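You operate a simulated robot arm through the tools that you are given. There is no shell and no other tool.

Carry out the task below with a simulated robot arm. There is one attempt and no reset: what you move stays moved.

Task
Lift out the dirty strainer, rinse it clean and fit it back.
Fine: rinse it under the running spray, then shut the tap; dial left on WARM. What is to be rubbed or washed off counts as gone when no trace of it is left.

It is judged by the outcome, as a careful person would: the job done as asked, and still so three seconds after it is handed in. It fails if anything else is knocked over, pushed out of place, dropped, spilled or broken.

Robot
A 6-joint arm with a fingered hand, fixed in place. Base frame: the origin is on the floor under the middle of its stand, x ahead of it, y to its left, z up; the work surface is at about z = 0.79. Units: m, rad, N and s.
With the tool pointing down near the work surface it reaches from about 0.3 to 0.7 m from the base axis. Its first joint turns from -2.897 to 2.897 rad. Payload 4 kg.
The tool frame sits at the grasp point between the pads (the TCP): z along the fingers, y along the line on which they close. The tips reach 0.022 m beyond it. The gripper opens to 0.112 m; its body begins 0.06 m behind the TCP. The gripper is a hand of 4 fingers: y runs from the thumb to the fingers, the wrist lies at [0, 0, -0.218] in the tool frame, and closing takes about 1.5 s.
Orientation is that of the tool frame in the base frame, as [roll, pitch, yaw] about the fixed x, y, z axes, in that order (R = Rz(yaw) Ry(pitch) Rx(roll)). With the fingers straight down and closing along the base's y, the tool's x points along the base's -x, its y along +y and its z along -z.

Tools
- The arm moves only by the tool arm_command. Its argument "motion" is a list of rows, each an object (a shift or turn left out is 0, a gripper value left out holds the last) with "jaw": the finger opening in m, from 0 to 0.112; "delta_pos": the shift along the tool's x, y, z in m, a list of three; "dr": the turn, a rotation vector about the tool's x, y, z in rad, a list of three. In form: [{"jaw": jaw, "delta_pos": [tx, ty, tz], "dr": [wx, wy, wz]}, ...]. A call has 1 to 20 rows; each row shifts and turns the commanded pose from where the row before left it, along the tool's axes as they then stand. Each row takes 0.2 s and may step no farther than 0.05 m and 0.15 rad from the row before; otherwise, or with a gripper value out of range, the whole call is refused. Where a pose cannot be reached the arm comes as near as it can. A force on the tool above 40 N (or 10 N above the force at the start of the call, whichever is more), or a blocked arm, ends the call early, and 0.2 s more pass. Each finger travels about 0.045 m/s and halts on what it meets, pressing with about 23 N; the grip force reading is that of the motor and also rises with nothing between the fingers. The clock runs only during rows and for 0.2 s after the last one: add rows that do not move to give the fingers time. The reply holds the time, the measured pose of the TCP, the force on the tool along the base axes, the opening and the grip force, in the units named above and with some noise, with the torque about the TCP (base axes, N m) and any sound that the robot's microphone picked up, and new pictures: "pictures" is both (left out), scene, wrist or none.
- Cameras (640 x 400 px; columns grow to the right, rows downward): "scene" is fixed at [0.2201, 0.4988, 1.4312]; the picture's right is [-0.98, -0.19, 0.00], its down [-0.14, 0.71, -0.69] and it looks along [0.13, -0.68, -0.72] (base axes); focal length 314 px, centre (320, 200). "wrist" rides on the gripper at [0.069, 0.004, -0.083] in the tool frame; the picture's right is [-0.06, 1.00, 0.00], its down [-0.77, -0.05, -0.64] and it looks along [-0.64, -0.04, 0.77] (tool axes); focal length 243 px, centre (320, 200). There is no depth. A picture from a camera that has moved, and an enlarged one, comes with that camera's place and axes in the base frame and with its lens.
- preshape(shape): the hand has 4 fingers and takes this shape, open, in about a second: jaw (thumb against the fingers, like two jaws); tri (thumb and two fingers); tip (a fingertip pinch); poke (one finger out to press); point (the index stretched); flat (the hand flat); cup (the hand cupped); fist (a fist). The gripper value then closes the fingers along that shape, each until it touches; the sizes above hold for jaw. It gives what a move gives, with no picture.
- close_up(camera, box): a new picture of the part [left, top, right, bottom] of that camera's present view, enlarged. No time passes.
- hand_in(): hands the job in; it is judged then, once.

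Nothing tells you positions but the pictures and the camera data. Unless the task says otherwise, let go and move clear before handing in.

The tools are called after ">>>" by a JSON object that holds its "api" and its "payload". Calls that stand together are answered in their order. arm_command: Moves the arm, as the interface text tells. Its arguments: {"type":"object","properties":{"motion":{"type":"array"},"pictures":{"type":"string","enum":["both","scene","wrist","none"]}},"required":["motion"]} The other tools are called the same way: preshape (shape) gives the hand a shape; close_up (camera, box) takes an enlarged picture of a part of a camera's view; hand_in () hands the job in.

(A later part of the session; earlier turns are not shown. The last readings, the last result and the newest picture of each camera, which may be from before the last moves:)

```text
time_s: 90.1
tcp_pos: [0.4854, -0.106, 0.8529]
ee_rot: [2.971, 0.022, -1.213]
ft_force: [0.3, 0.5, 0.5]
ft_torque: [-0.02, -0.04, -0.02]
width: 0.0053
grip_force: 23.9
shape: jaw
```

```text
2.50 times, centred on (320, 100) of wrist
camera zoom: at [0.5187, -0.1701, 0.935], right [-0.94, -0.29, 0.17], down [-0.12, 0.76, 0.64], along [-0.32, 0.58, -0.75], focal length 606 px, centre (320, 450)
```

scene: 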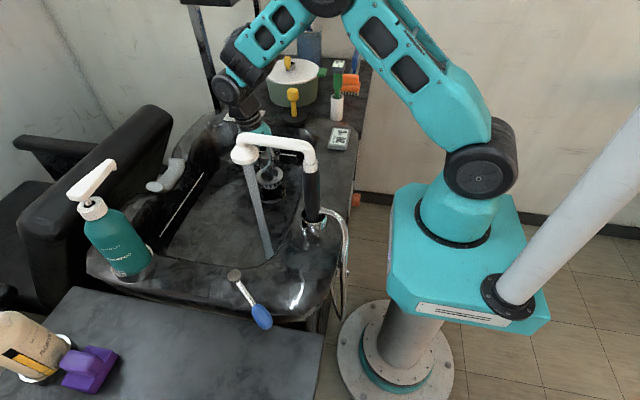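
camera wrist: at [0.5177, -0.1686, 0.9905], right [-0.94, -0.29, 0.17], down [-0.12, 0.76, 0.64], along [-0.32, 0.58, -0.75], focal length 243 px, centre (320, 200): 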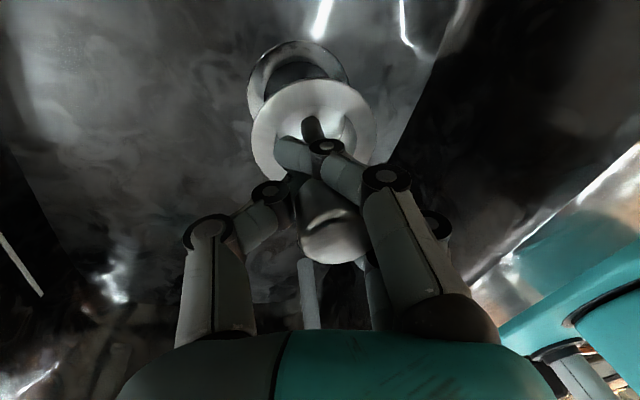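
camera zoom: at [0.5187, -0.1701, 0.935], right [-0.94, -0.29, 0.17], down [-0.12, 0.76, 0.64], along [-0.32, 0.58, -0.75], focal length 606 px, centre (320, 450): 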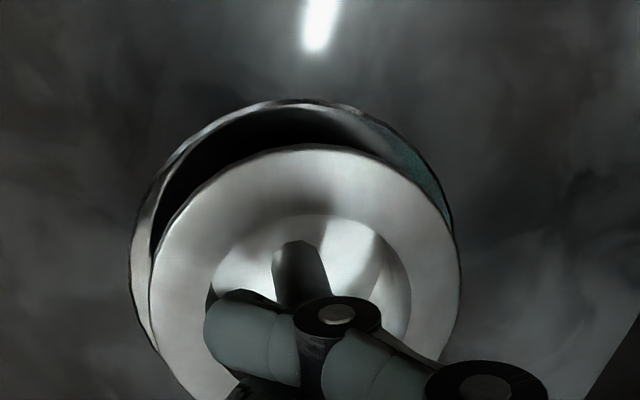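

Still no contact, with roughly a centimetre to go. Continuing gently.

>>> {"api": "arm_command", "payload": {"motion": [{"delta_pos": [0.0001, -0.0009, 0.0049]}, {"delta_pos": [0.0001, -0.0007, 0.0039]}, {}], "pictures": "none"}}

>>> {"api": "close_up", "payload": {"camera": "scene", "box": [248, 170, 296, 206]}}

>>> {"api": "close_up", "payload": {"camera": "wrist", "box": [220, 20, 420, 180]}}

```text
time_s: 90.9
tcp_pos: [0.4846, -0.1059, 0.8441]
ee_rot: [2.972, 0.022, -1.213]
ft_force: [0.2, 0.5, 0.2]
ft_torque: [-0.02, -0.01, 0.0]
width: 0.0054
grip_force: 22.8
shape: jaw
```

```text
11.11 times, centred on (272, 188) of scene
camera zoom: at [0.2201, 0.4988, 1.4312], right [-0.98, -0.19, 0.0], down [-0.14, 0.71, -0.69], along [0.13, -0.68, -0.72], focal length 3488 px, centre (853, 333)
```

zoom: 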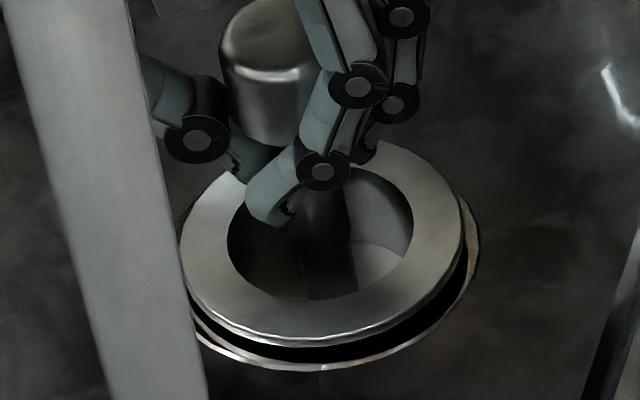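

```text
2.50 times, centred on (320, 100) of wrist
camera zoom: at [0.5185, -0.1703, 0.926], right [-0.94, -0.29, 0.17], down [-0.12, 0.76, 0.64], along [-0.32, 0.58, -0.75], focal length 606 px, centre (320, 450)
```

zoom: 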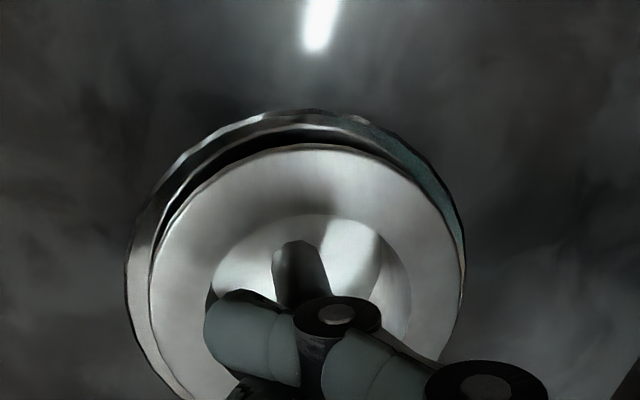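

Nearly seated and well centred. Lowering the last few millimetres while watching force.

>>> {"api": "arm_command", "payload": {"motion": [{"delta_pos": [0.0001, -0.0007, 0.0039]}, {"delta_pos": [0.0, -0.0005, 0.003]}, {}], "pictures": "none"}}

>>> {"api": "close_up", "payload": {"camera": "scene", "box": [248, 170, 296, 206]}}

>>> {"api": "close_up", "payload": {"camera": "wrist", "box": [220, 20, 420, 180]}}

```text
time_s: 91.7
tcp_pos: [0.4854, -0.1065, 0.8377]
ee_rot: [2.972, 0.019, -1.21]
ft_force: [-0.1, 3.3, 22.5]
ft_torque: [0.03, 0.07, -0.06]
width: 0.0061
grip_force: 22.9
shape: jaw
```

```text
11.11 times, centred on (272, 188) of scene
camera zoom: at [0.2201, 0.4988, 1.4312], right [-0.98, -0.19, 0.0], down [-0.14, 0.71, -0.69], along [0.13, -0.68, -0.72], focal length 3488 px, centre (853, 333)
```

zoom: 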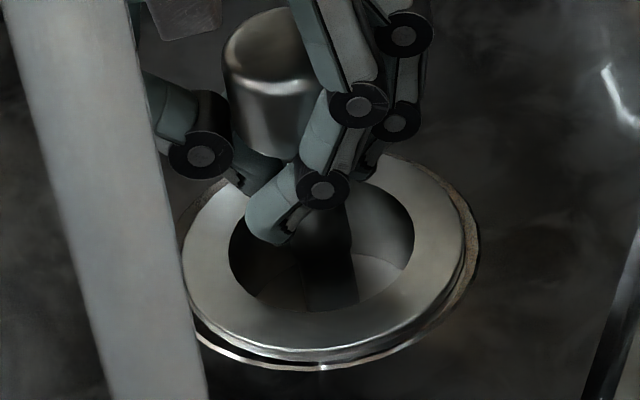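

```text
2.50 times, centred on (320, 100) of wrist
camera zoom: at [0.5188, -0.1699, 0.92], right [-0.94, -0.29, 0.17], down [-0.12, 0.76, 0.64], along [-0.31, 0.58, -0.75], focal length 606 px, centre (320, 450)
```

zoom: 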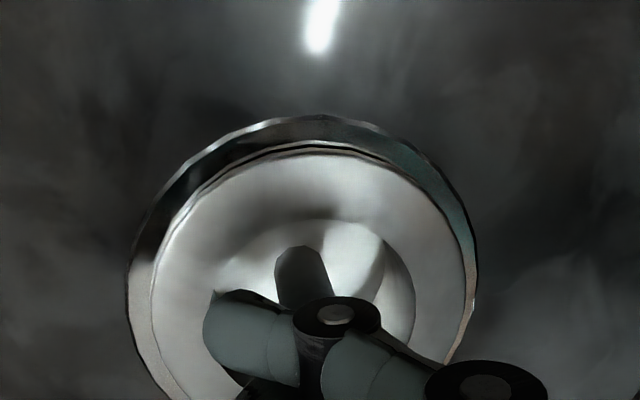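

It has touched down (22 N) with the far side seated. I'll ease off 2 mm and open the fingers slowly so it settles.

>>> {"api": "arm_command", "payload": {"motion": [{"delta_pos": [0, 0.0003, -0.002]}, {"jaw": 0.03}, {"jaw": 0.03}, {"jaw": 0.05}, {"jaw": 0.05}, {"jaw": 0.07}, {"jaw": 0.07}, {}], "pictures": "both"}}

>>> {"api": "close_up", "payload": {"camera": "scene", "box": [248, 160, 296, 206]}}

>>> {"api": "close_up", "payload": {"camera": "wrist", "box": [200, 20, 440, 280]}}

```text
time_s: 93.5
tcp_pos: [0.4836, -0.1076, 0.8393]
ee_rot: [2.97, 0.021, -1.212]
ft_force: [0.3, -0.3, 0.8]
ft_torque: [-0.02, 0.02, 0.02]
width: 0.0695
grip_force: 0.0
shape: jaw
camera wrist: at [0.518, -0.1698, 0.9211], right [-0.94, -0.29, 0.17], down [-0.12, 0.76, 0.64], along [-0.32, 0.58, -0.75], focal length 243 px, centre (320, 200)
```

scene: 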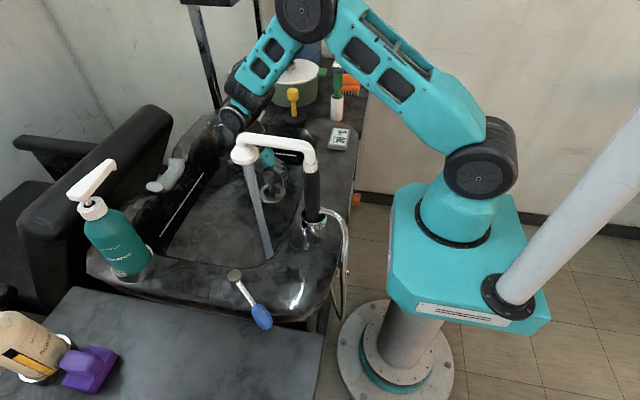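
wrist: 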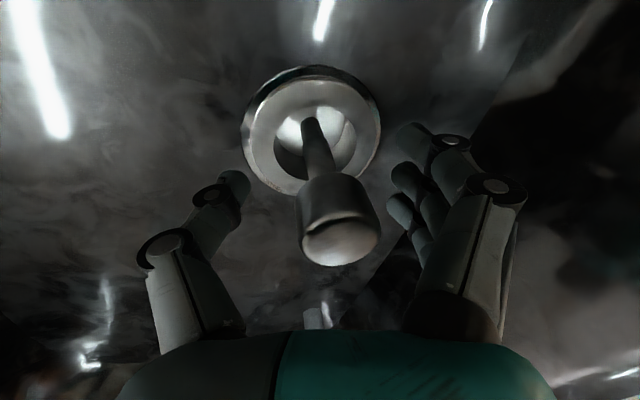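

```text
8.70 times, centred on (272, 183) of scene
camera zoom: at [0.2201, 0.4988, 1.4312], right [-0.98, -0.19, 0.0], down [-0.14, 0.71, -0.69], along [0.13, -0.68, -0.72], focal length 2729 px, centre (737, 348)
```

zoom: 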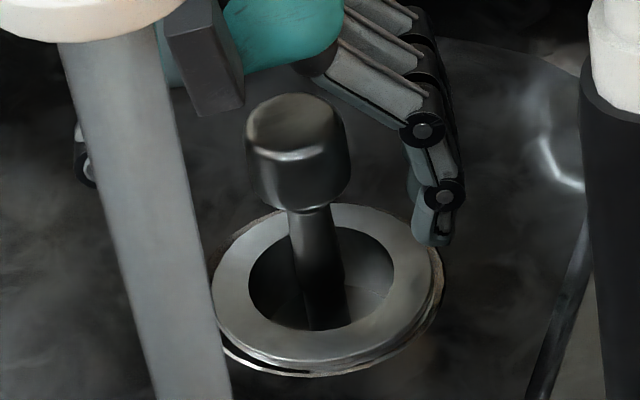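

```text
1.54 times, centred on (320, 150) of wrist
camera zoom: at [0.518, -0.1698, 0.9211], right [-0.94, -0.29, 0.17], down [-0.12, 0.76, 0.64], along [-0.32, 0.58, -0.75], focal length 373 px, centre (320, 277)
```

zoom: 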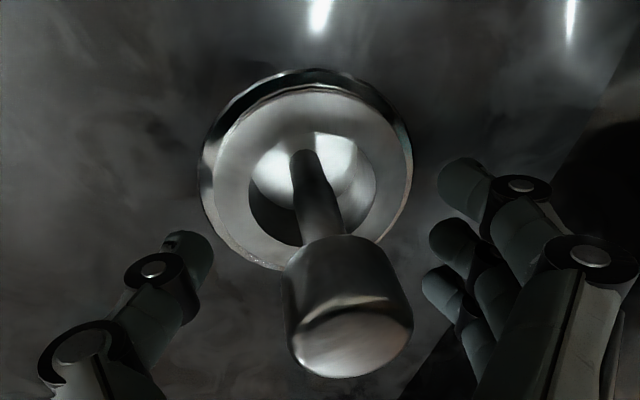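

Released. I'll open fully and lift the hand clear to inspect how the strainer sits.

>>> {"api": "arm_command", "payload": {"motion": [{"jaw": 0.112}, {"jaw": 0.112}, {"jaw": 0.112}, {"jaw": 0.112}, {"delta_pos": [0, 0, -0.02]}, {"delta_pos": [0, 0, -0.03]}, {"delta_pos": [0, 0, -0.03]}, {"delta_pos": [0, 0, -0.03]}, {}], "pictures": "both"}}

>>> {"api": "close_up", "payload": {"camera": "scene", "box": [248, 160, 296, 206]}}

>>> {"api": "close_up", "payload": {"camera": "wrist", "box": [220, 0, 400, 160]}}

```text
time_s: 95.5
tcp_pos: [0.5022, -0.1016, 0.9477]
ee_rot: [2.97, 0.021, -1.213]
ft_force: [0.2, 0.4, 0.1]
ft_torque: [-0.01, 0.0, 0.01]
width: 0.1121
grip_force: 0.0
shape: jaw
camera wrist: at [0.5356, -0.165, 1.0291], right [-0.94, -0.29, 0.17], down [-0.12, 0.76, 0.64], along [-0.32, 0.58, -0.75], focal length 243 px, centre (320, 200)
```

scene: 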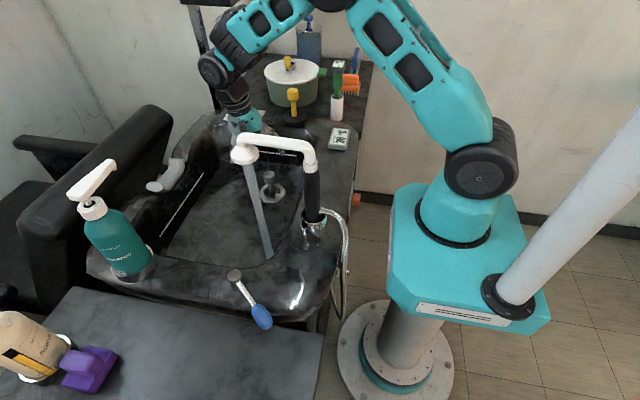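
wrist: 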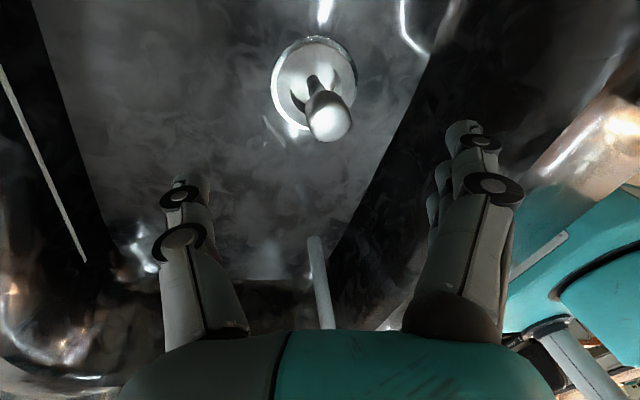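

```text
8.70 times, centred on (272, 183) of scene
camera zoom: at [0.2201, 0.4988, 1.4312], right [-0.98, -0.19, 0.0], down [-0.14, 0.71, -0.69], along [0.13, -0.68, -0.72], focal length 2729 px, centre (737, 348)
```

zoom: 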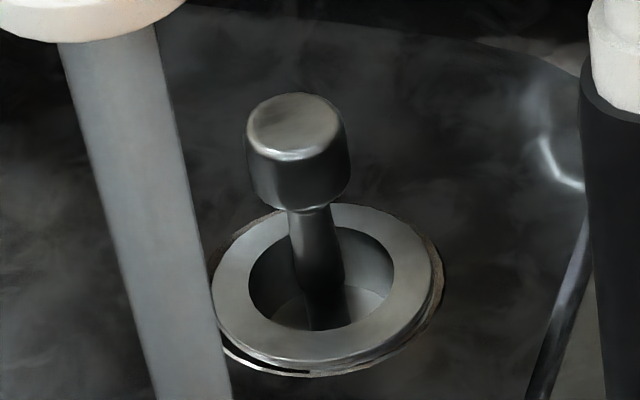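

```text
2.50 times, centred on (310, 80) of wrist
camera zoom: at [0.5356, -0.165, 1.0291], right [-0.94, -0.29, 0.17], down [-0.12, 0.76, 0.64], along [-0.32, 0.58, -0.75], focal length 606 px, centre (345, 500)
```

zoom: 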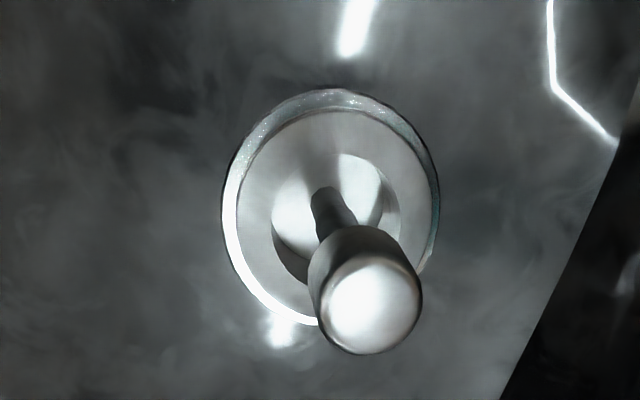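

The strainer is in the drain. I'll zoom closely to check that it sits flush all around.

>>> {"api": "close_up", "payload": {"camera": "scene", "box": [256, 180, 292, 206]}}

>>> {"api": "close_up", "payload": {"camera": "wrist", "box": [265, 25, 365, 115]}}

```text
15.38 times, centred on (274, 193) of scene
camera zoom: at [0.2201, 0.4988, 1.4312], right [-0.98, -0.19, 0.0], down [-0.14, 0.71, -0.69], along [0.13, -0.68, -0.72], focal length 4829 px, centre (1028, 308)
```

zoom: 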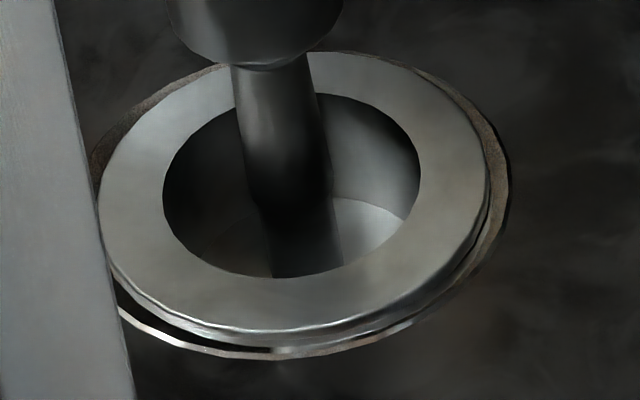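

```text
4.44 times, centred on (315, 70) of wrist
camera zoom: at [0.5356, -0.165, 1.0291], right [-0.94, -0.29, 0.17], down [-0.12, 0.76, 0.64], along [-0.32, 0.58, -0.75], focal length 1078 px, centre (342, 778)
```

zoom: 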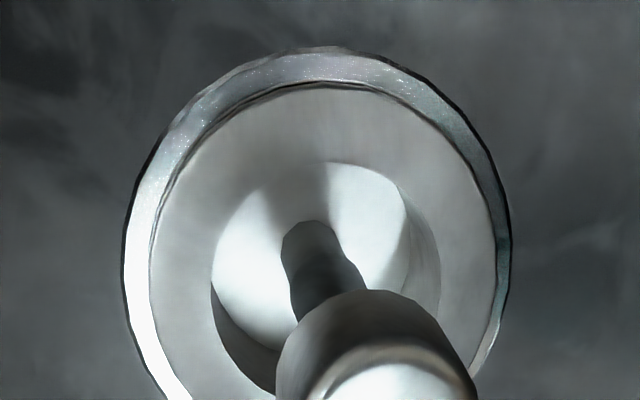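

The knob top is within about 2 mm of its original place. For a direct comparison I'll take the same views as at the start.

>>> {"api": "close_up", "payload": {"camera": "scene", "box": [200, 120, 360, 220]}}

```text
4.00 times, centred on (280, 170) of scene
camera zoom: at [0.2201, 0.4988, 1.4312], right [-0.98, -0.19, 0.0], down [-0.14, 0.71, -0.69], along [0.13, -0.68, -0.72], focal length 1256 px, centre (480, 320)
```

zoom: 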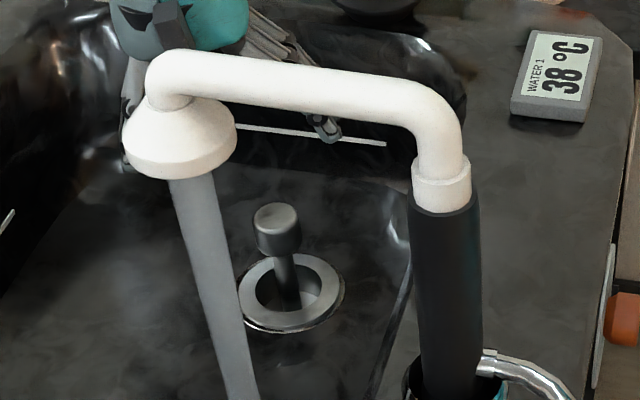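

The strainer is back in its original place. Before closing the tap I want to read the orange dial on the basin's robot-facing side, so I'll level the hand, rise, and move to where the wrist camera can see it.

>>> {"api": "arm_command", "payload": {"motion": [{"dr": [0.0854, 0.0095, 0]}, {"dr": [0.0854, 0.0095, 0]}, {"delta_pos": [0, 0, -0.04]}, {"delta_pos": [0, 0, -0.04]}, {"delta_pos": [0, 0, -0.02]}, {}], "pictures": "scene"}}

```text
time_s: 96.9
tcp_pos: [0.5022, -0.1007, 1.0487]
ee_rot: [3.141, 0.002, -1.212]
ft_force: [0.4, -0.1, 0.5]
ft_torque: [-0.01, 0.02, 0.0]
width: 0.1118
grip_force: 0.1
shape: jaw
```

scene: 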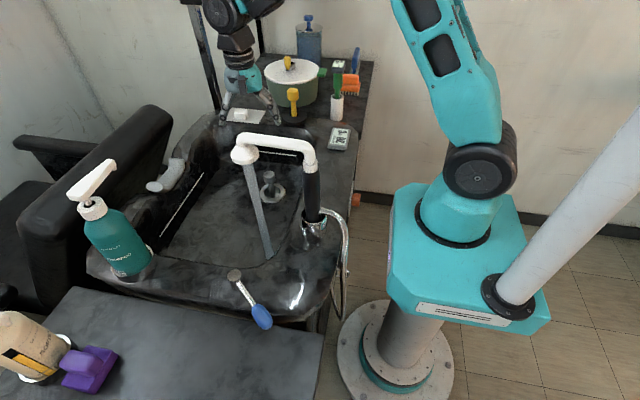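

Now I'll swing toward the robot's right side, staying above everything there.

>>> {"api": "arm_command", "payload": {"motion": [{"delta_pos": [0.0117, 0.04, 0]}, {"delta_pos": [0.0117, 0.04, 0]}, {"delta_pos": [0.0117, 0.04, 0]}, {"delta_pos": [0.0117, 0.04, 0]}, {"delta_pos": [0.0117, 0.04, 0]}, {"delta_pos": [0.0117, 0.04, 0]}, {}], "pictures": "both"}}

```text
time_s: 98.5
tcp_pos: [0.3022, -0.2536, 1.0459]
ee_rot: [3.139, 0.002, -1.211]
ft_force: [0.0, 0.3, 0.3]
ft_torque: [-0.01, 0.01, -0.02]
width: 0.1121
grip_force: 0.0
shape: jaw
camera wrist: at [0.3225, -0.3196, 1.13], right [-0.96, -0.29, 0.0], down [-0.22, 0.73, 0.64], along [-0.19, 0.62, -0.77], focal length 243 px, centre (320, 200)
```

scene: 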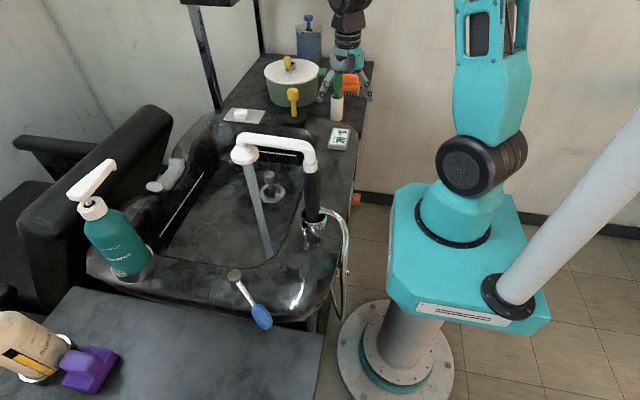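
wrist: 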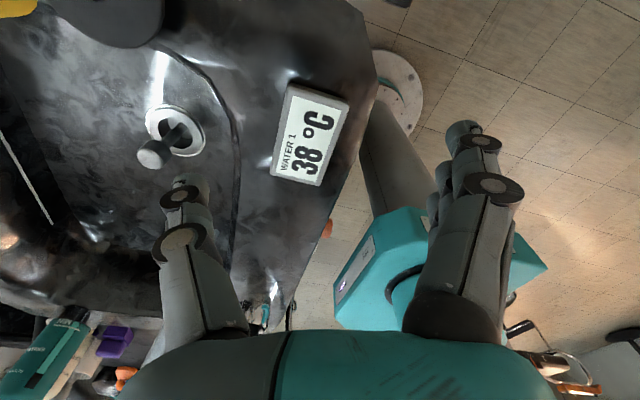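

I can see the orange knob on the side. I'll go a bit further and turn the camera to face the dial plate.

>>> {"api": "arm_command", "payload": {"motion": [{"delta_pos": [0.0133, 0.0406, 0.01]}, {"delta_pos": [0.0133, 0.0406, 0.01]}, {"delta_pos": [0.0133, 0.0406, 0.01]}, {"dr": [0, 0, 0.14]}, {"dr": [0, 0, 0.14]}, {"dr": [0, 0, 0.14]}, {"dr": [0, 0, 0.14]}, {"dr": [0, 0, 0.14]}, {"dr": [0, 0, 0.14]}, {"dr": [0, 0, 0.14]}, {}], "pictures": "both"}}

```text
time_s: 100.9
tcp_pos: [0.2029, -0.3334, 1.0184]
ee_rot: [3.141, 0.001, -2.192]
ft_force: [0.6, -0.8, -0.5]
ft_torque: [-0.01, 0.0, 0.01]
width: 0.1117
grip_force: 0.1
shape: jaw
camera wrist: at [0.1594, -0.3869, 1.1012], right [-0.77, 0.63, 0.0], down [0.49, 0.59, 0.64], along [0.41, 0.5, -0.77], focal length 243 px, centre (320, 200)
```

scene: 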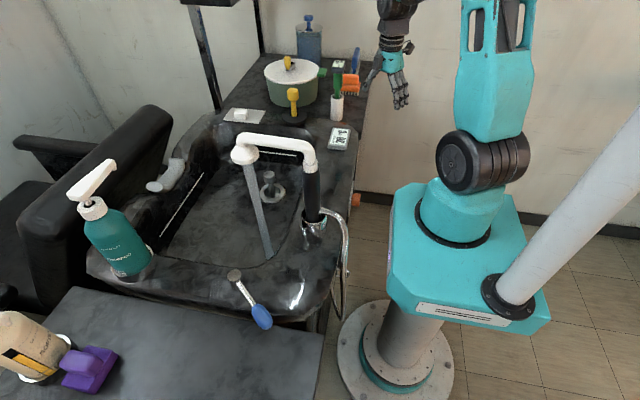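
wrist: 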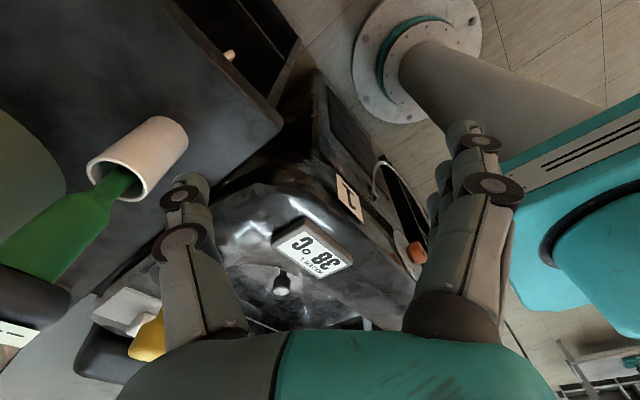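

>>> {"api": "close_up", "payload": {"camera": "wrist", "box": [330, 160, 450, 300]}}

>>> {"api": "close_up", "payload": {"camera": "wrist", "box": [385, 220, 445, 280]}}

```text
2.86 times, centred on (390, 230) of wrist
camera zoom: at [0.1594, -0.3869, 1.1012], right [-0.77, 0.63, 0.0], down [0.49, 0.59, 0.64], along [0.41, 0.5, -0.77], focal length 693 px, centre (120, 114)
```

zoom: 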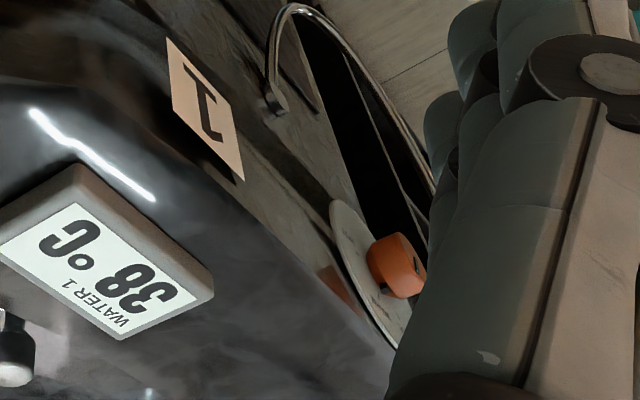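

```text
6.67 times, centred on (415, 250) of wrist
camera zoom: at [0.1594, -0.3869, 1.1012], right [-0.77, 0.63, 0.0], down [0.49, 0.59, 0.64], along [0.41, 0.5, -0.77], focal length 1618 px, centre (-313, -133)
```

zoom: 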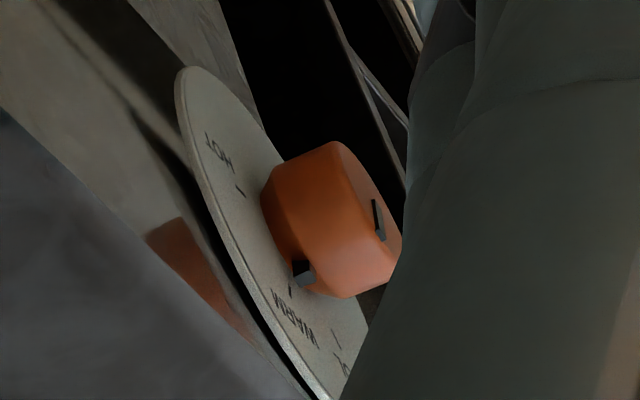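

The dial's pointer is on WARM (38 °C shown), so I leave it alone. Next the tap: I'll turn the hand for the lever and tilt it slightly outward so the wrist stays away from its singular pose, then carry it high over the spout.

>>> {"api": "arm_command", "payload": {"motion": [{"dr": [0, 0, -0.1485], "jaw": 0.06}, {"dr": [0, 0, -0.1485]}, {"dr": [0, 0, -0.1485]}, {"dr": [0, 0, -0.1485]}, {"dr": [0, 0, -0.1485]}, {"dr": [0, 0, -0.1485]}, {"dr": [0, 0, -0.1485]}, {"dr": [0, 0, -0.1485]}, {"dr": [0, 0, -0.1485]}, {"dr": [0, 0, -0.1485]}, {}], "pictures": "none"}}

>>> {"api": "arm_command", "payload": {"motion": [{"dr": [0.0758, 0.0887, 0]}, {"dr": [0.0758, 0.0887, 0]}, {"dr": [0.0758, 0.0887, 0]}, {}], "pictures": "scene"}}

```text
time_s: 103.3
tcp_pos: [0.2035, -0.3334, 1.019]
ee_rot: [3.142, 0.002, -0.703]
ft_force: [0.4, -0.2, -0.5]
ft_torque: [-0.04, -0.03, 0.03]
width: 0.0608
grip_force: 0.0
shape: jaw
```

```text
time_s: 104.3
tcp_pos: [0.2035, -0.3341, 1.019]
ee_rot: [-2.908, -0.261, -0.737]
ft_force: [-0.3, 0.2, -0.4]
ft_torque: [0.0, 0.0, 0.0]
width: 0.0608
grip_force: 0.0
shape: jaw
```

scene: 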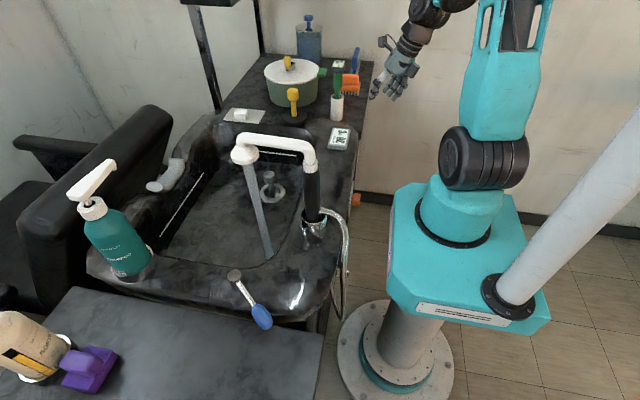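

No warnings. Rising and moving back toward the spout, high.

>>> {"api": "arm_command", "payload": {"motion": [{"delta_pos": [0.0068, -0.0234, -0.0316]}, {"delta_pos": [0.0068, -0.0234, -0.0316]}, {"delta_pos": [0.0068, -0.0234, -0.0316]}, {"delta_pos": [0.0068, -0.0234, -0.0316]}, {"delta_pos": [0.0068, -0.0234, -0.0316]}, {"delta_pos": [0.0068, -0.0234, -0.0316]}, {}], "pictures": "none"}}

>>> {"api": "arm_command", "payload": {"motion": [{"delta_pos": [-0.0094, -0.0424, 0.0075]}, {"delta_pos": [-0.0094, -0.0424, 0.0075]}, {"delta_pos": [-0.0094, -0.0424, 0.0075]}, {"delta_pos": [-0.0094, -0.0424, 0.0075]}, {}], "pictures": "both"}}

```text
time_s: 105.9
tcp_pos: [0.2512, -0.2539, 1.2368]
ee_rot: [-2.909, -0.259, -0.737]
ft_force: [0.3, -0.9, -0.6]
ft_torque: [0.02, -0.03, -0.04]
width: 0.0606
grip_force: 0.0
shape: jaw
```

```text
time_s: 107.1
tcp_pos: [0.3369, -0.0996, 1.2364]
ee_rot: [-2.909, -0.264, -0.736]
ft_force: [-0.2, -1.5, 0.3]
ft_torque: [-0.01, 0.01, -0.01]
width: 0.0609
grip_force: 0.0
shape: jaw
camera wrist: at [0.3557, -0.1476, 1.3313], right [-0.65, -0.72, -0.24], down [-0.74, 0.53, 0.42], along [-0.17, 0.45, -0.88], focal length 243 px, centre (320, 200)
```

scene: 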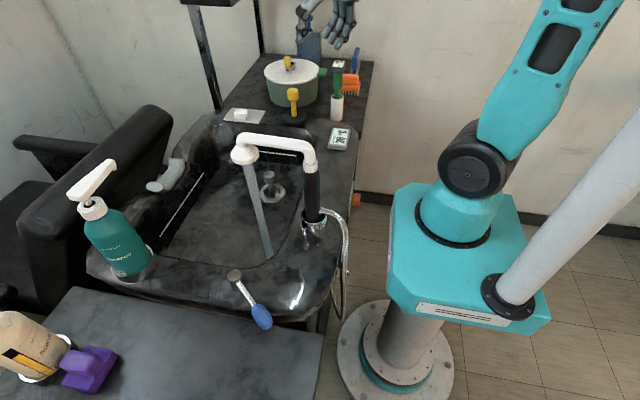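
wrist: 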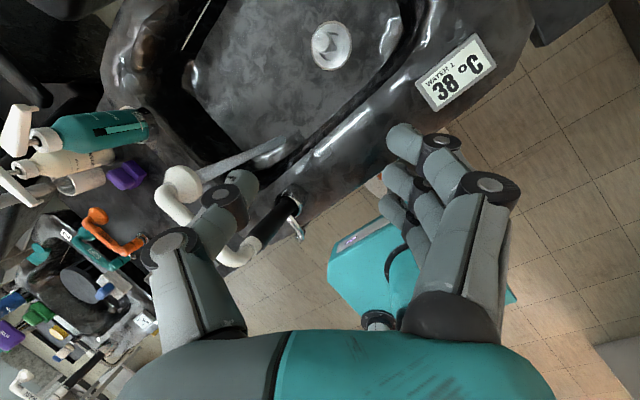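

Clear of the spout. Now across over it toward +y, checking halfway.

>>> {"api": "arm_command", "payload": {"motion": [{"delta_pos": [-0.026, -0.0304, 0]}, {"delta_pos": [-0.026, -0.0304, 0]}, {"delta_pos": [-0.026, -0.0304, 0]}, {}], "pictures": "both"}}

```text
time_s: 108.1
tcp_pos: [0.3379, 0.0209, 1.2377]
ee_rot: [-2.909, -0.261, -0.737]
ft_force: [0.8, -0.2, -1.1]
ft_torque: [-0.02, 0.02, -0.02]
width: 0.0608
grip_force: 0.1
shape: jaw
camera wrist: at [0.356, -0.0285, 1.3332], right [-0.65, -0.72, -0.24], down [-0.74, 0.53, 0.42], along [-0.17, 0.45, -0.88], focal length 243 px, centre (320, 200)
```

scene: 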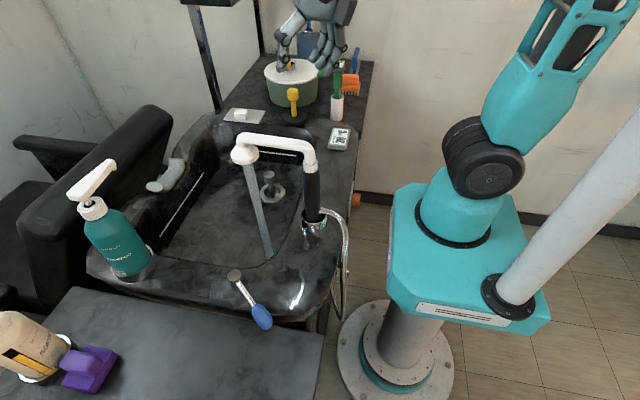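
wrist: 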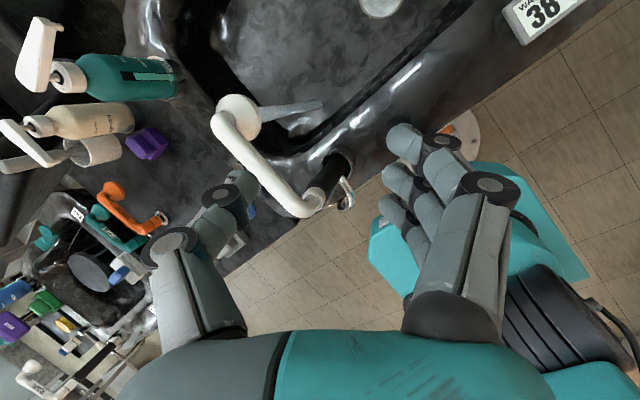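

Good clearance. Continuing on to the lever side.

>>> {"api": "arm_command", "payload": {"motion": [{"delta_pos": [-0.026, -0.0304, 0]}, {"delta_pos": [-0.026, -0.0304, 0]}, {"delta_pos": [-0.026, -0.0304, 0]}, {"delta_pos": [-0.026, -0.0304, 0]}, {"delta_pos": [-0.026, -0.0304, 0]}, {"delta_pos": [-0.026, -0.0304, 0]}, {}], "pictures": "both"}}

```text
time_s: 109.7
tcp_pos: [0.3395, 0.2611, 1.2405]
ee_rot: [-2.906, -0.262, -0.737]
ft_force: [-0.5, 0.0, 0.1]
ft_torque: [0.04, 0.0, 0.02]
width: 0.0608
grip_force: 0.0
shape: jaw
camera wrist: at [0.3567, 0.2123, 1.3352], right [-0.65, -0.72, -0.24], down [-0.74, 0.53, 0.42], along [-0.17, 0.45, -0.88], focal length 243 px, centre (320, 200)
```

scene: 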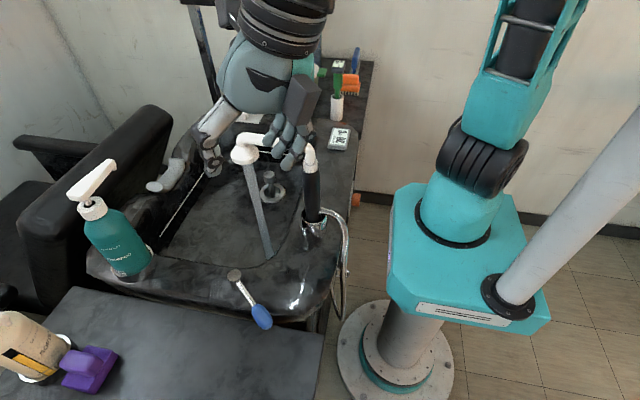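
wrist: 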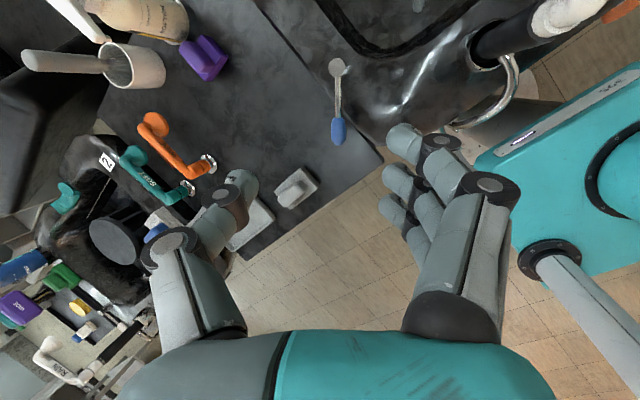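

The lever is in view. I'll zoom in for any markings and to refine its position.

>>> {"api": "close_up", "payload": {"camera": "wrist", "box": [280, 30, 400, 170]}}

>>> {"api": "close_up", "payload": {"camera": "scene", "box": [200, 240, 300, 340]}}

```text
2.86 times, centred on (340, 100) of wrist
camera zoom: at [0.3567, 0.2123, 1.3352], right [-0.65, -0.72, -0.24], down [-0.74, 0.53, 0.42], along [-0.17, 0.45, -0.88], focal length 693 px, centre (263, 486)
```

zoom: 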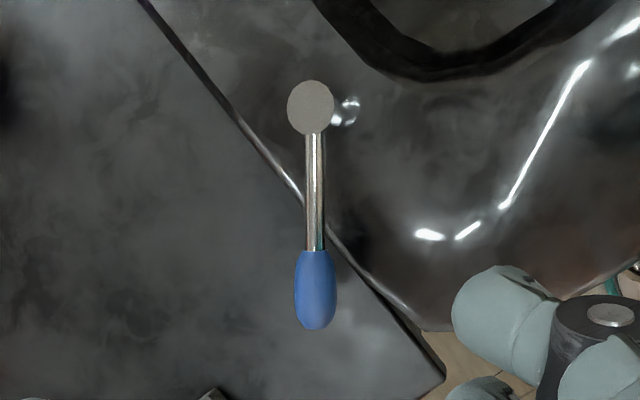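

```text
4.00 times, centred on (250, 290) of scene
camera zoom: at [0.2201, 0.4988, 1.4312], right [-0.98, -0.19, 0.0], down [-0.14, 0.71, -0.69], along [0.13, -0.68, -0.72], focal length 1256 px, centre (600, -160)
```

zoom: 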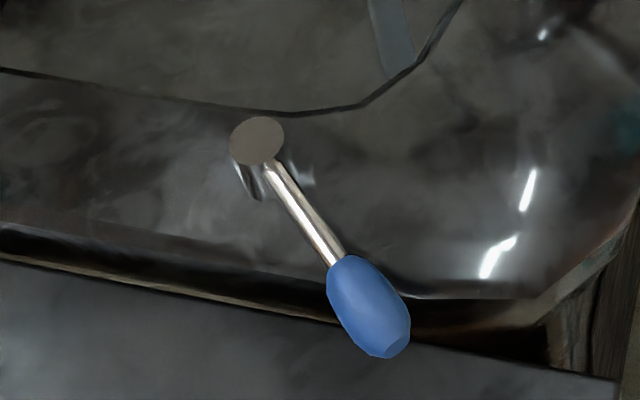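

The lever measures consistently: pivot [0.42, 0.25], blue grip centre [0.351, 0.308, 0.941]. I'll descend above it and level the hand so thumb and fingers can straddle the grip.

>>> {"api": "arm_command", "payload": {"motion": [{"delta_pos": [-0.0138, 0, 0.0345]}, {"delta_pos": [-0.0138, 0, 0.0345]}, {"delta_pos": [-0.0138, 0, 0.0345]}, {"delta_pos": [-0.0138, 0, 0.0345]}, {"delta_pos": [-0.0138, 0, 0.0345]}, {"dr": [-0.0758, -0.0887, 0]}, {"dr": [-0.0758, -0.0887, 0]}, {"dr": [-0.0758, -0.0887, 0]}, {}], "pictures": "both"}}

```text
time_s: 111.7
tcp_pos: [0.3508, 0.3036, 1.0574]
ee_rot: [3.141, -0.002, -0.699]
ft_force: [0.1, -0.7, -0.7]
ft_torque: [0.0, -0.01, 0.01]
width: 0.0606
grip_force: 0.0
shape: jaw
out of reach, approached as far as the arm can: row 8
camera wrist: at [0.401, 0.2554, 1.1422], right [-0.69, -0.72, 0.0], down [-0.56, 0.53, 0.64], along [-0.46, 0.44, -0.77], focal length 243 px, centre (320, 200)
```

scene: 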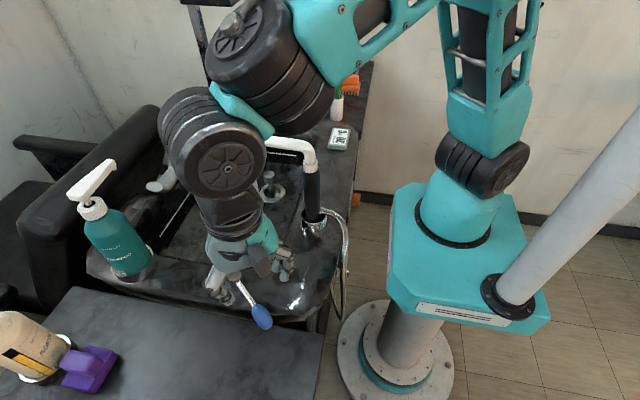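
wrist: 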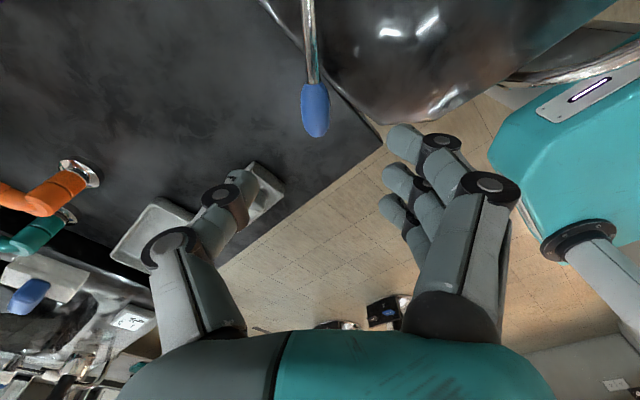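

Slight joint-limit warning at this yaw; I'll yaw back 0.2 rad for margin and look again.

>>> {"api": "arm_command", "payload": {"motion": [{"dr": [0, 0, -0.1]}, {"dr": [0, 0, -0.1]}, {}], "pictures": "wrist"}}

>>> {"api": "close_up", "payload": {"camera": "scene", "box": [180, 200, 340, 350]}}

```text
time_s: 112.5
tcp_pos: [0.35, 0.3033, 1.0585]
ee_rot: [3.14, 0.002, -0.505]
ft_force: [-0.4, 0.3, -1.0]
ft_torque: [0.01, 0.02, -0.02]
width: 0.0609
grip_force: 0.0
shape: jaw
camera wrist: at [0.409, 0.2653, 1.1414], right [-0.54, -0.84, 0.0], down [-0.65, 0.41, 0.64], along [-0.54, 0.35, -0.77], focal length 243 px, centre (320, 200)
```

wrist: 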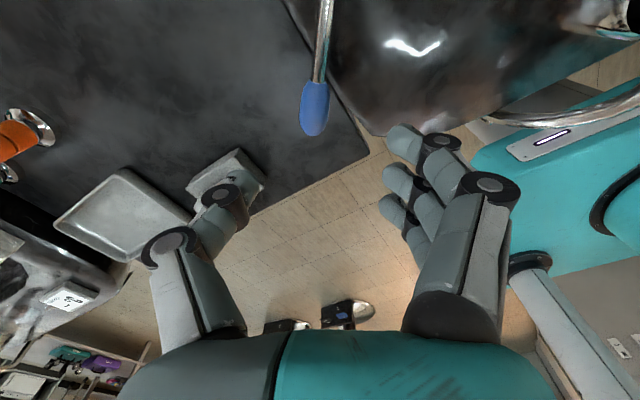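

```text
2.67 times, centred on (260, 275) of scene
camera zoom: at [0.2201, 0.4988, 1.4312], right [-0.98, -0.19, 0.0], down [-0.14, 0.71, -0.69], along [0.13, -0.68, -0.72], focal length 837 px, centre (480, 0)
```

zoom: 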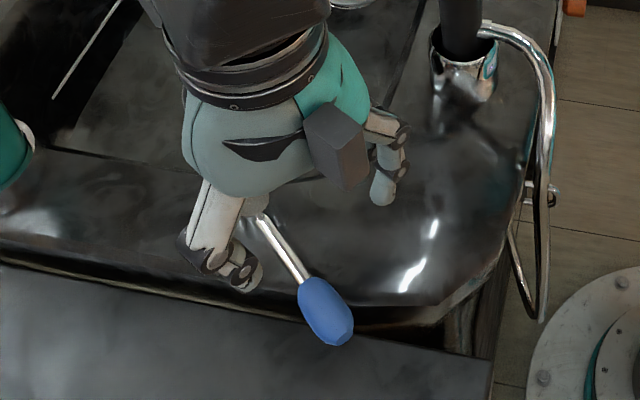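

The grip is centred between thumb and fingers. Descending to straddle it, tips staying just above the rim.

>>> {"api": "arm_command", "payload": {"motion": [{"delta_pos": [0, -0.0011, 0.028]}, {"delta_pos": [0, -0.0011, 0.028]}, {"delta_pos": [0, -0.0011, 0.028]}, {"delta_pos": [0, -0.0011, 0.02]}, {}], "pictures": "both"}}

>>> {"api": "close_up", "payload": {"camera": "scene", "box": [180, 220, 340, 370]}}

```text
time_s: 113.7
tcp_pos: [0.3531, 0.3058, 0.954]
ee_rot: [3.141, 0.002, -0.506]
ft_force: [-0.3, 0.6, 0.3]
ft_torque: [0.03, -0.02, 0.0]
width: 0.0608
grip_force: 0.1
shape: jaw
camera wrist: at [0.4115, 0.2685, 1.0374], right [-0.54, -0.84, 0.0], down [-0.64, 0.41, 0.64], along [-0.54, 0.35, -0.77], focal length 243 px, centre (320, 200)
```

scene: 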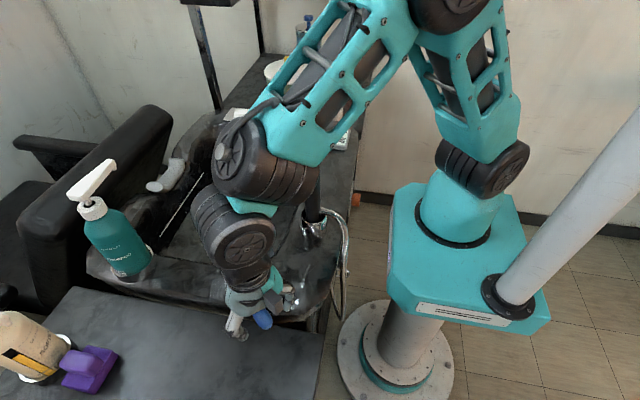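
wrist: 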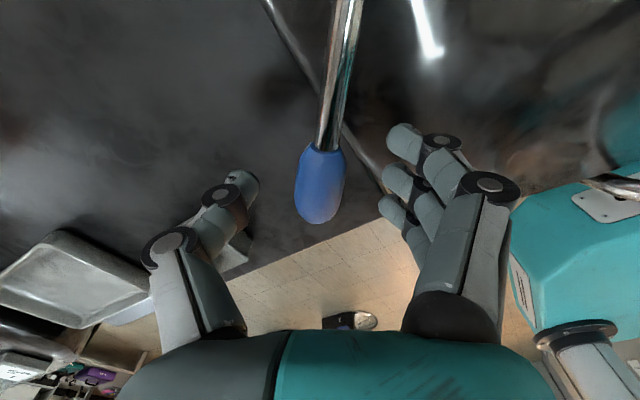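

```text
2.67 times, centred on (260, 295) of scene
camera zoom: at [0.2201, 0.4988, 1.4312], right [-0.98, -0.19, 0.0], down [-0.14, 0.71, -0.69], along [0.13, -0.68, -0.72], focal length 837 px, centre (480, -53)
```

zoom: 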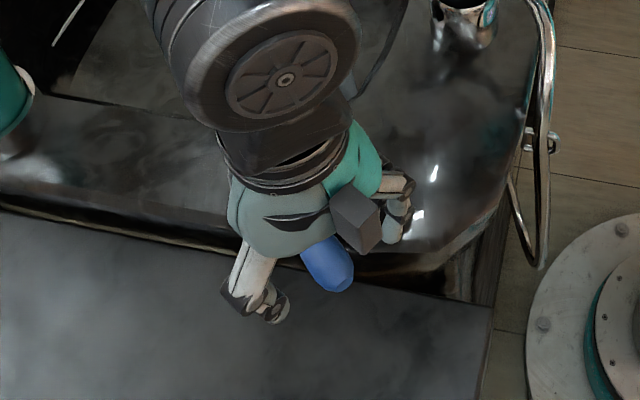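

I'll lower 8 mm more, then nudge the lever gently one way in small steps while watching force and the stream.

>>> {"api": "arm_command", "payload": {"motion": [{"delta_pos": [0, 0, 0.008]}, {}], "pictures": "none"}}

>>> {"api": "arm_command", "payload": {"motion": [{"delta_pos": [-0.0008, -0.009, 0]}, {"delta_pos": [-0.0008, -0.009, 0]}, {}], "pictures": "both"}}

```text
time_s: 114.3
tcp_pos: [0.3531, 0.3068, 0.9468]
ee_rot: [3.141, 0.002, -0.506]
ft_force: [-0.6, -0.7, 0.1]
ft_torque: [0.01, -0.02, 0.0]
width: 0.0607
grip_force: 0.1
shape: jaw
```

```text
time_s: 115.1
tcp_pos: [0.3608, 0.3237, 0.9472]
ee_rot: [-3.141, 0.003, -0.507]
ft_force: [-0.5, -0.6, -0.2]
ft_torque: [0.0, 0.0, -0.02]
width: 0.0609
grip_force: 0.0
shape: jaw
camera wrist: at [0.419, 0.2859, 1.0295], right [-0.54, -0.84, 0.0], down [-0.64, 0.41, 0.64], along [-0.54, 0.35, -0.77], focal length 243 px, centre (320, 200)
```

scene: 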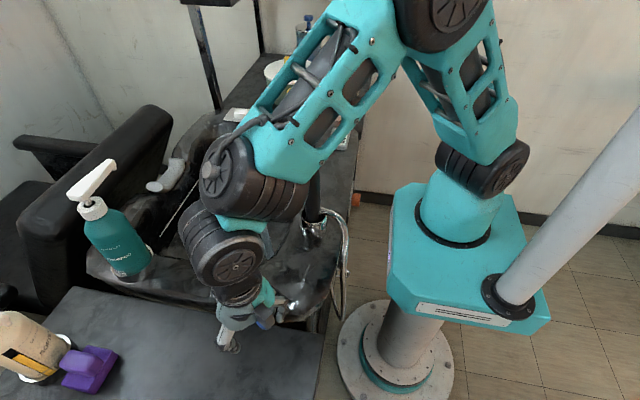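
wrist: 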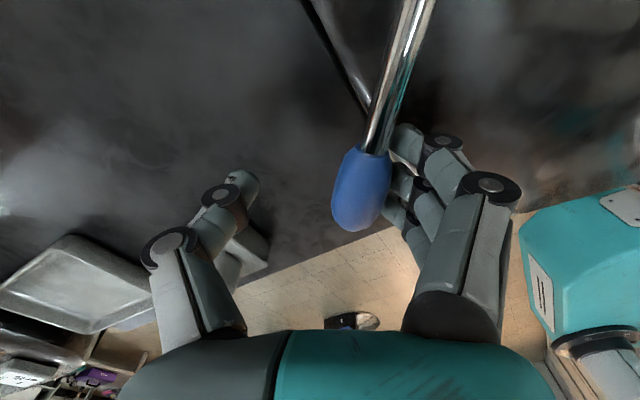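

The fingers now just touch the grip. I'll push gently in this direction (lever toward +y) and watch the force.

>>> {"api": "arm_command", "payload": {"motion": [{"delta_pos": [-0.0005, -0.005, 0]}, {"delta_pos": [-0.0005, -0.005, 0]}, {}], "pictures": "wrist"}}

```text
time_s: 115.9
tcp_pos: [0.3642, 0.3329, 0.9471]
ee_rot: [3.141, 0.001, -0.505]
ft_force: [0.3, -1.1, 0.3]
ft_torque: [-0.02, 0.0, 0.02]
width: 0.0613
grip_force: 0.0
shape: jaw
camera wrist: at [0.4225, 0.2948, 1.0299], right [-0.54, -0.84, 0.0], down [-0.64, 0.41, 0.64], along [-0.54, 0.35, -0.77], focal length 243 px, centre (320, 200)
```

wrist: 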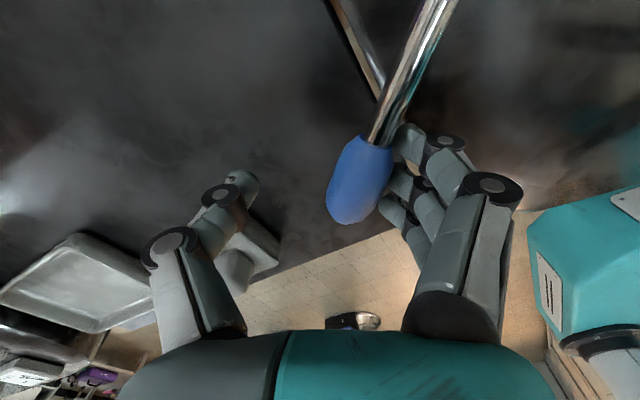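

The lever turns freely with almost no force. I'll carry it further along its arc this way, then check the water.

>>> {"api": "arm_command", "payload": {"motion": [{"delta_pos": [0.0061, -0.0085, 0]}, {"delta_pos": [0.0061, -0.0085, 0]}, {"delta_pos": [0.0061, -0.0085, 0]}, {}], "pictures": "both"}}

```text
time_s: 116.9
tcp_pos: [0.3933, 0.3478, 0.9473]
ee_rot: [3.142, 0.0, -0.506]
ft_force: [-1.8, 0.1, 0.0]
ft_torque: [0.05, 0.0, -0.08]
width: 0.0606
grip_force: 0.1
shape: jaw
camera wrist: at [0.4517, 0.309, 1.0302], right [-0.54, -0.84, 0.0], down [-0.64, 0.41, 0.64], along [-0.54, 0.35, -0.77], focal length 243 px, centre (320, 200)
```

scene: 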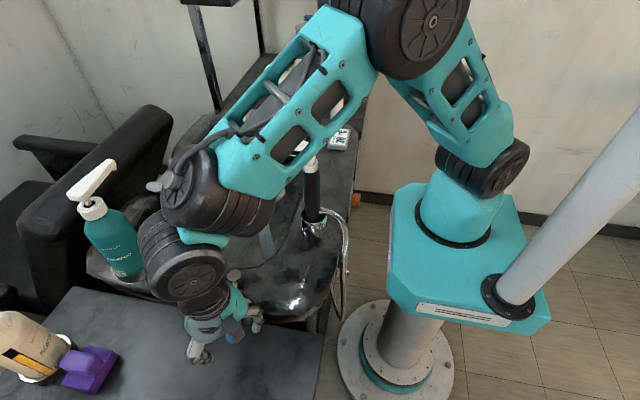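
wrist: 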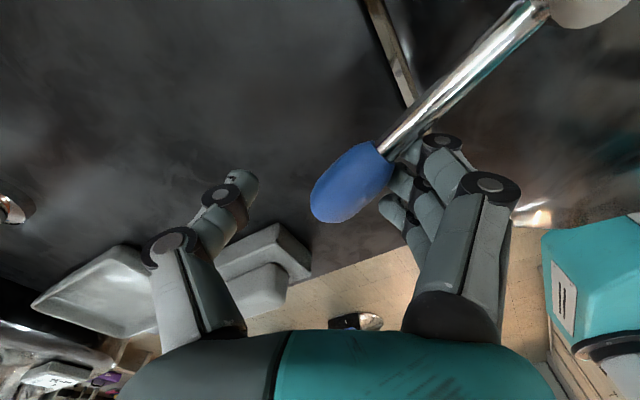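

The lever is now near 115°. A bit of the stream is visible past the arm; zooming.

>>> {"api": "close_up", "payload": {"camera": "scene", "box": [220, 180, 330, 290]}}

```text
3.64 times, centred on (275, 235) of scene
camera zoom: at [0.2201, 0.4988, 1.4312], right [-0.98, -0.19, 0.0], down [-0.14, 0.71, -0.69], along [0.13, -0.68, -0.72], focal length 1141 px, centre (484, 73)
```

zoom: 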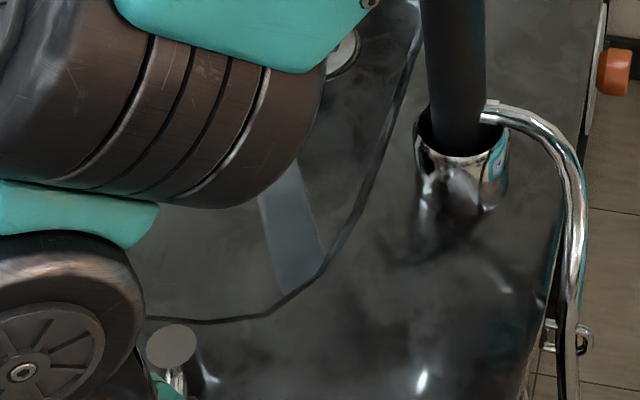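

>>> {"api": "close_up", "payload": {"camera": "scene", "box": [255, 215, 295, 265]}}

```text
8.00 times, centred on (275, 240) of scene
camera zoom: at [0.2201, 0.4988, 1.4312], right [-0.98, -0.19, 0.0], down [-0.14, 0.71, -0.69], along [0.13, -0.68, -0.72], focal length 2511 px, centre (680, -120)
```

zoom: 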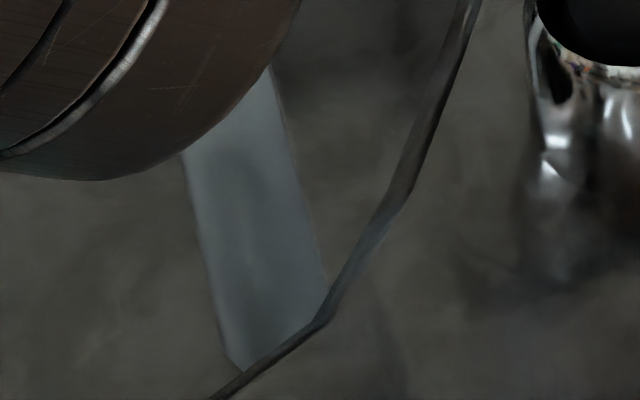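

Compared with before, the stream has widened (about 2 cm to 3 cm), so that direction opens the tap. Closing is the other way: I'll push the lever back with the thumb, past its starting angle, in stages.

>>> {"api": "arm_command", "payload": {"motion": [{"delta_pos": [-0.0062, 0.0247, -0.001]}, {"delta_pos": [-0.0062, 0.0247, -0.001]}, {"delta_pos": [-0.0062, 0.0247, -0.001]}, {}], "pictures": "both"}}

```text
time_s: 117.9
tcp_pos: [0.34, 0.2893, 0.9491]
ee_rot: [-3.14, 0.002, -0.505]
ft_force: [0.3, 0.8, -0.4]
ft_torque: [-0.03, -0.02, -0.03]
width: 0.0616
grip_force: 0.0
shape: jaw
camera wrist: at [0.3988, 0.2514, 1.0328], right [-0.54, -0.84, 0.0], down [-0.64, 0.41, 0.64], along [-0.54, 0.35, -0.77], focal length 243 px, centre (320, 200)
```

scene: 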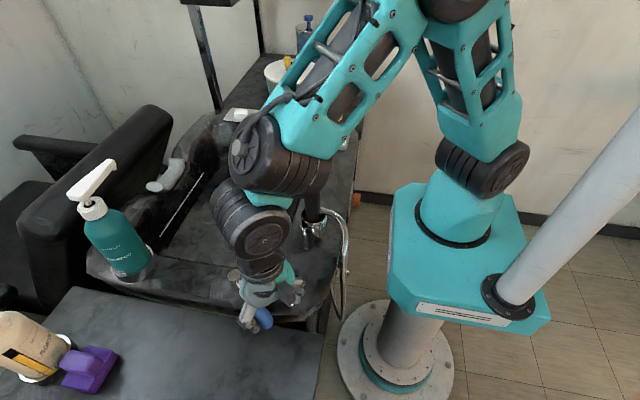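
wrist: 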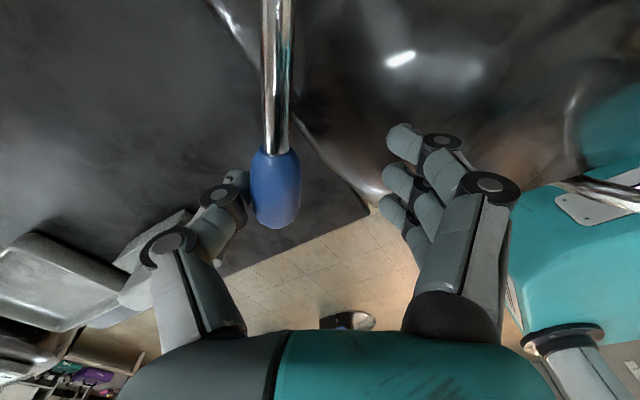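

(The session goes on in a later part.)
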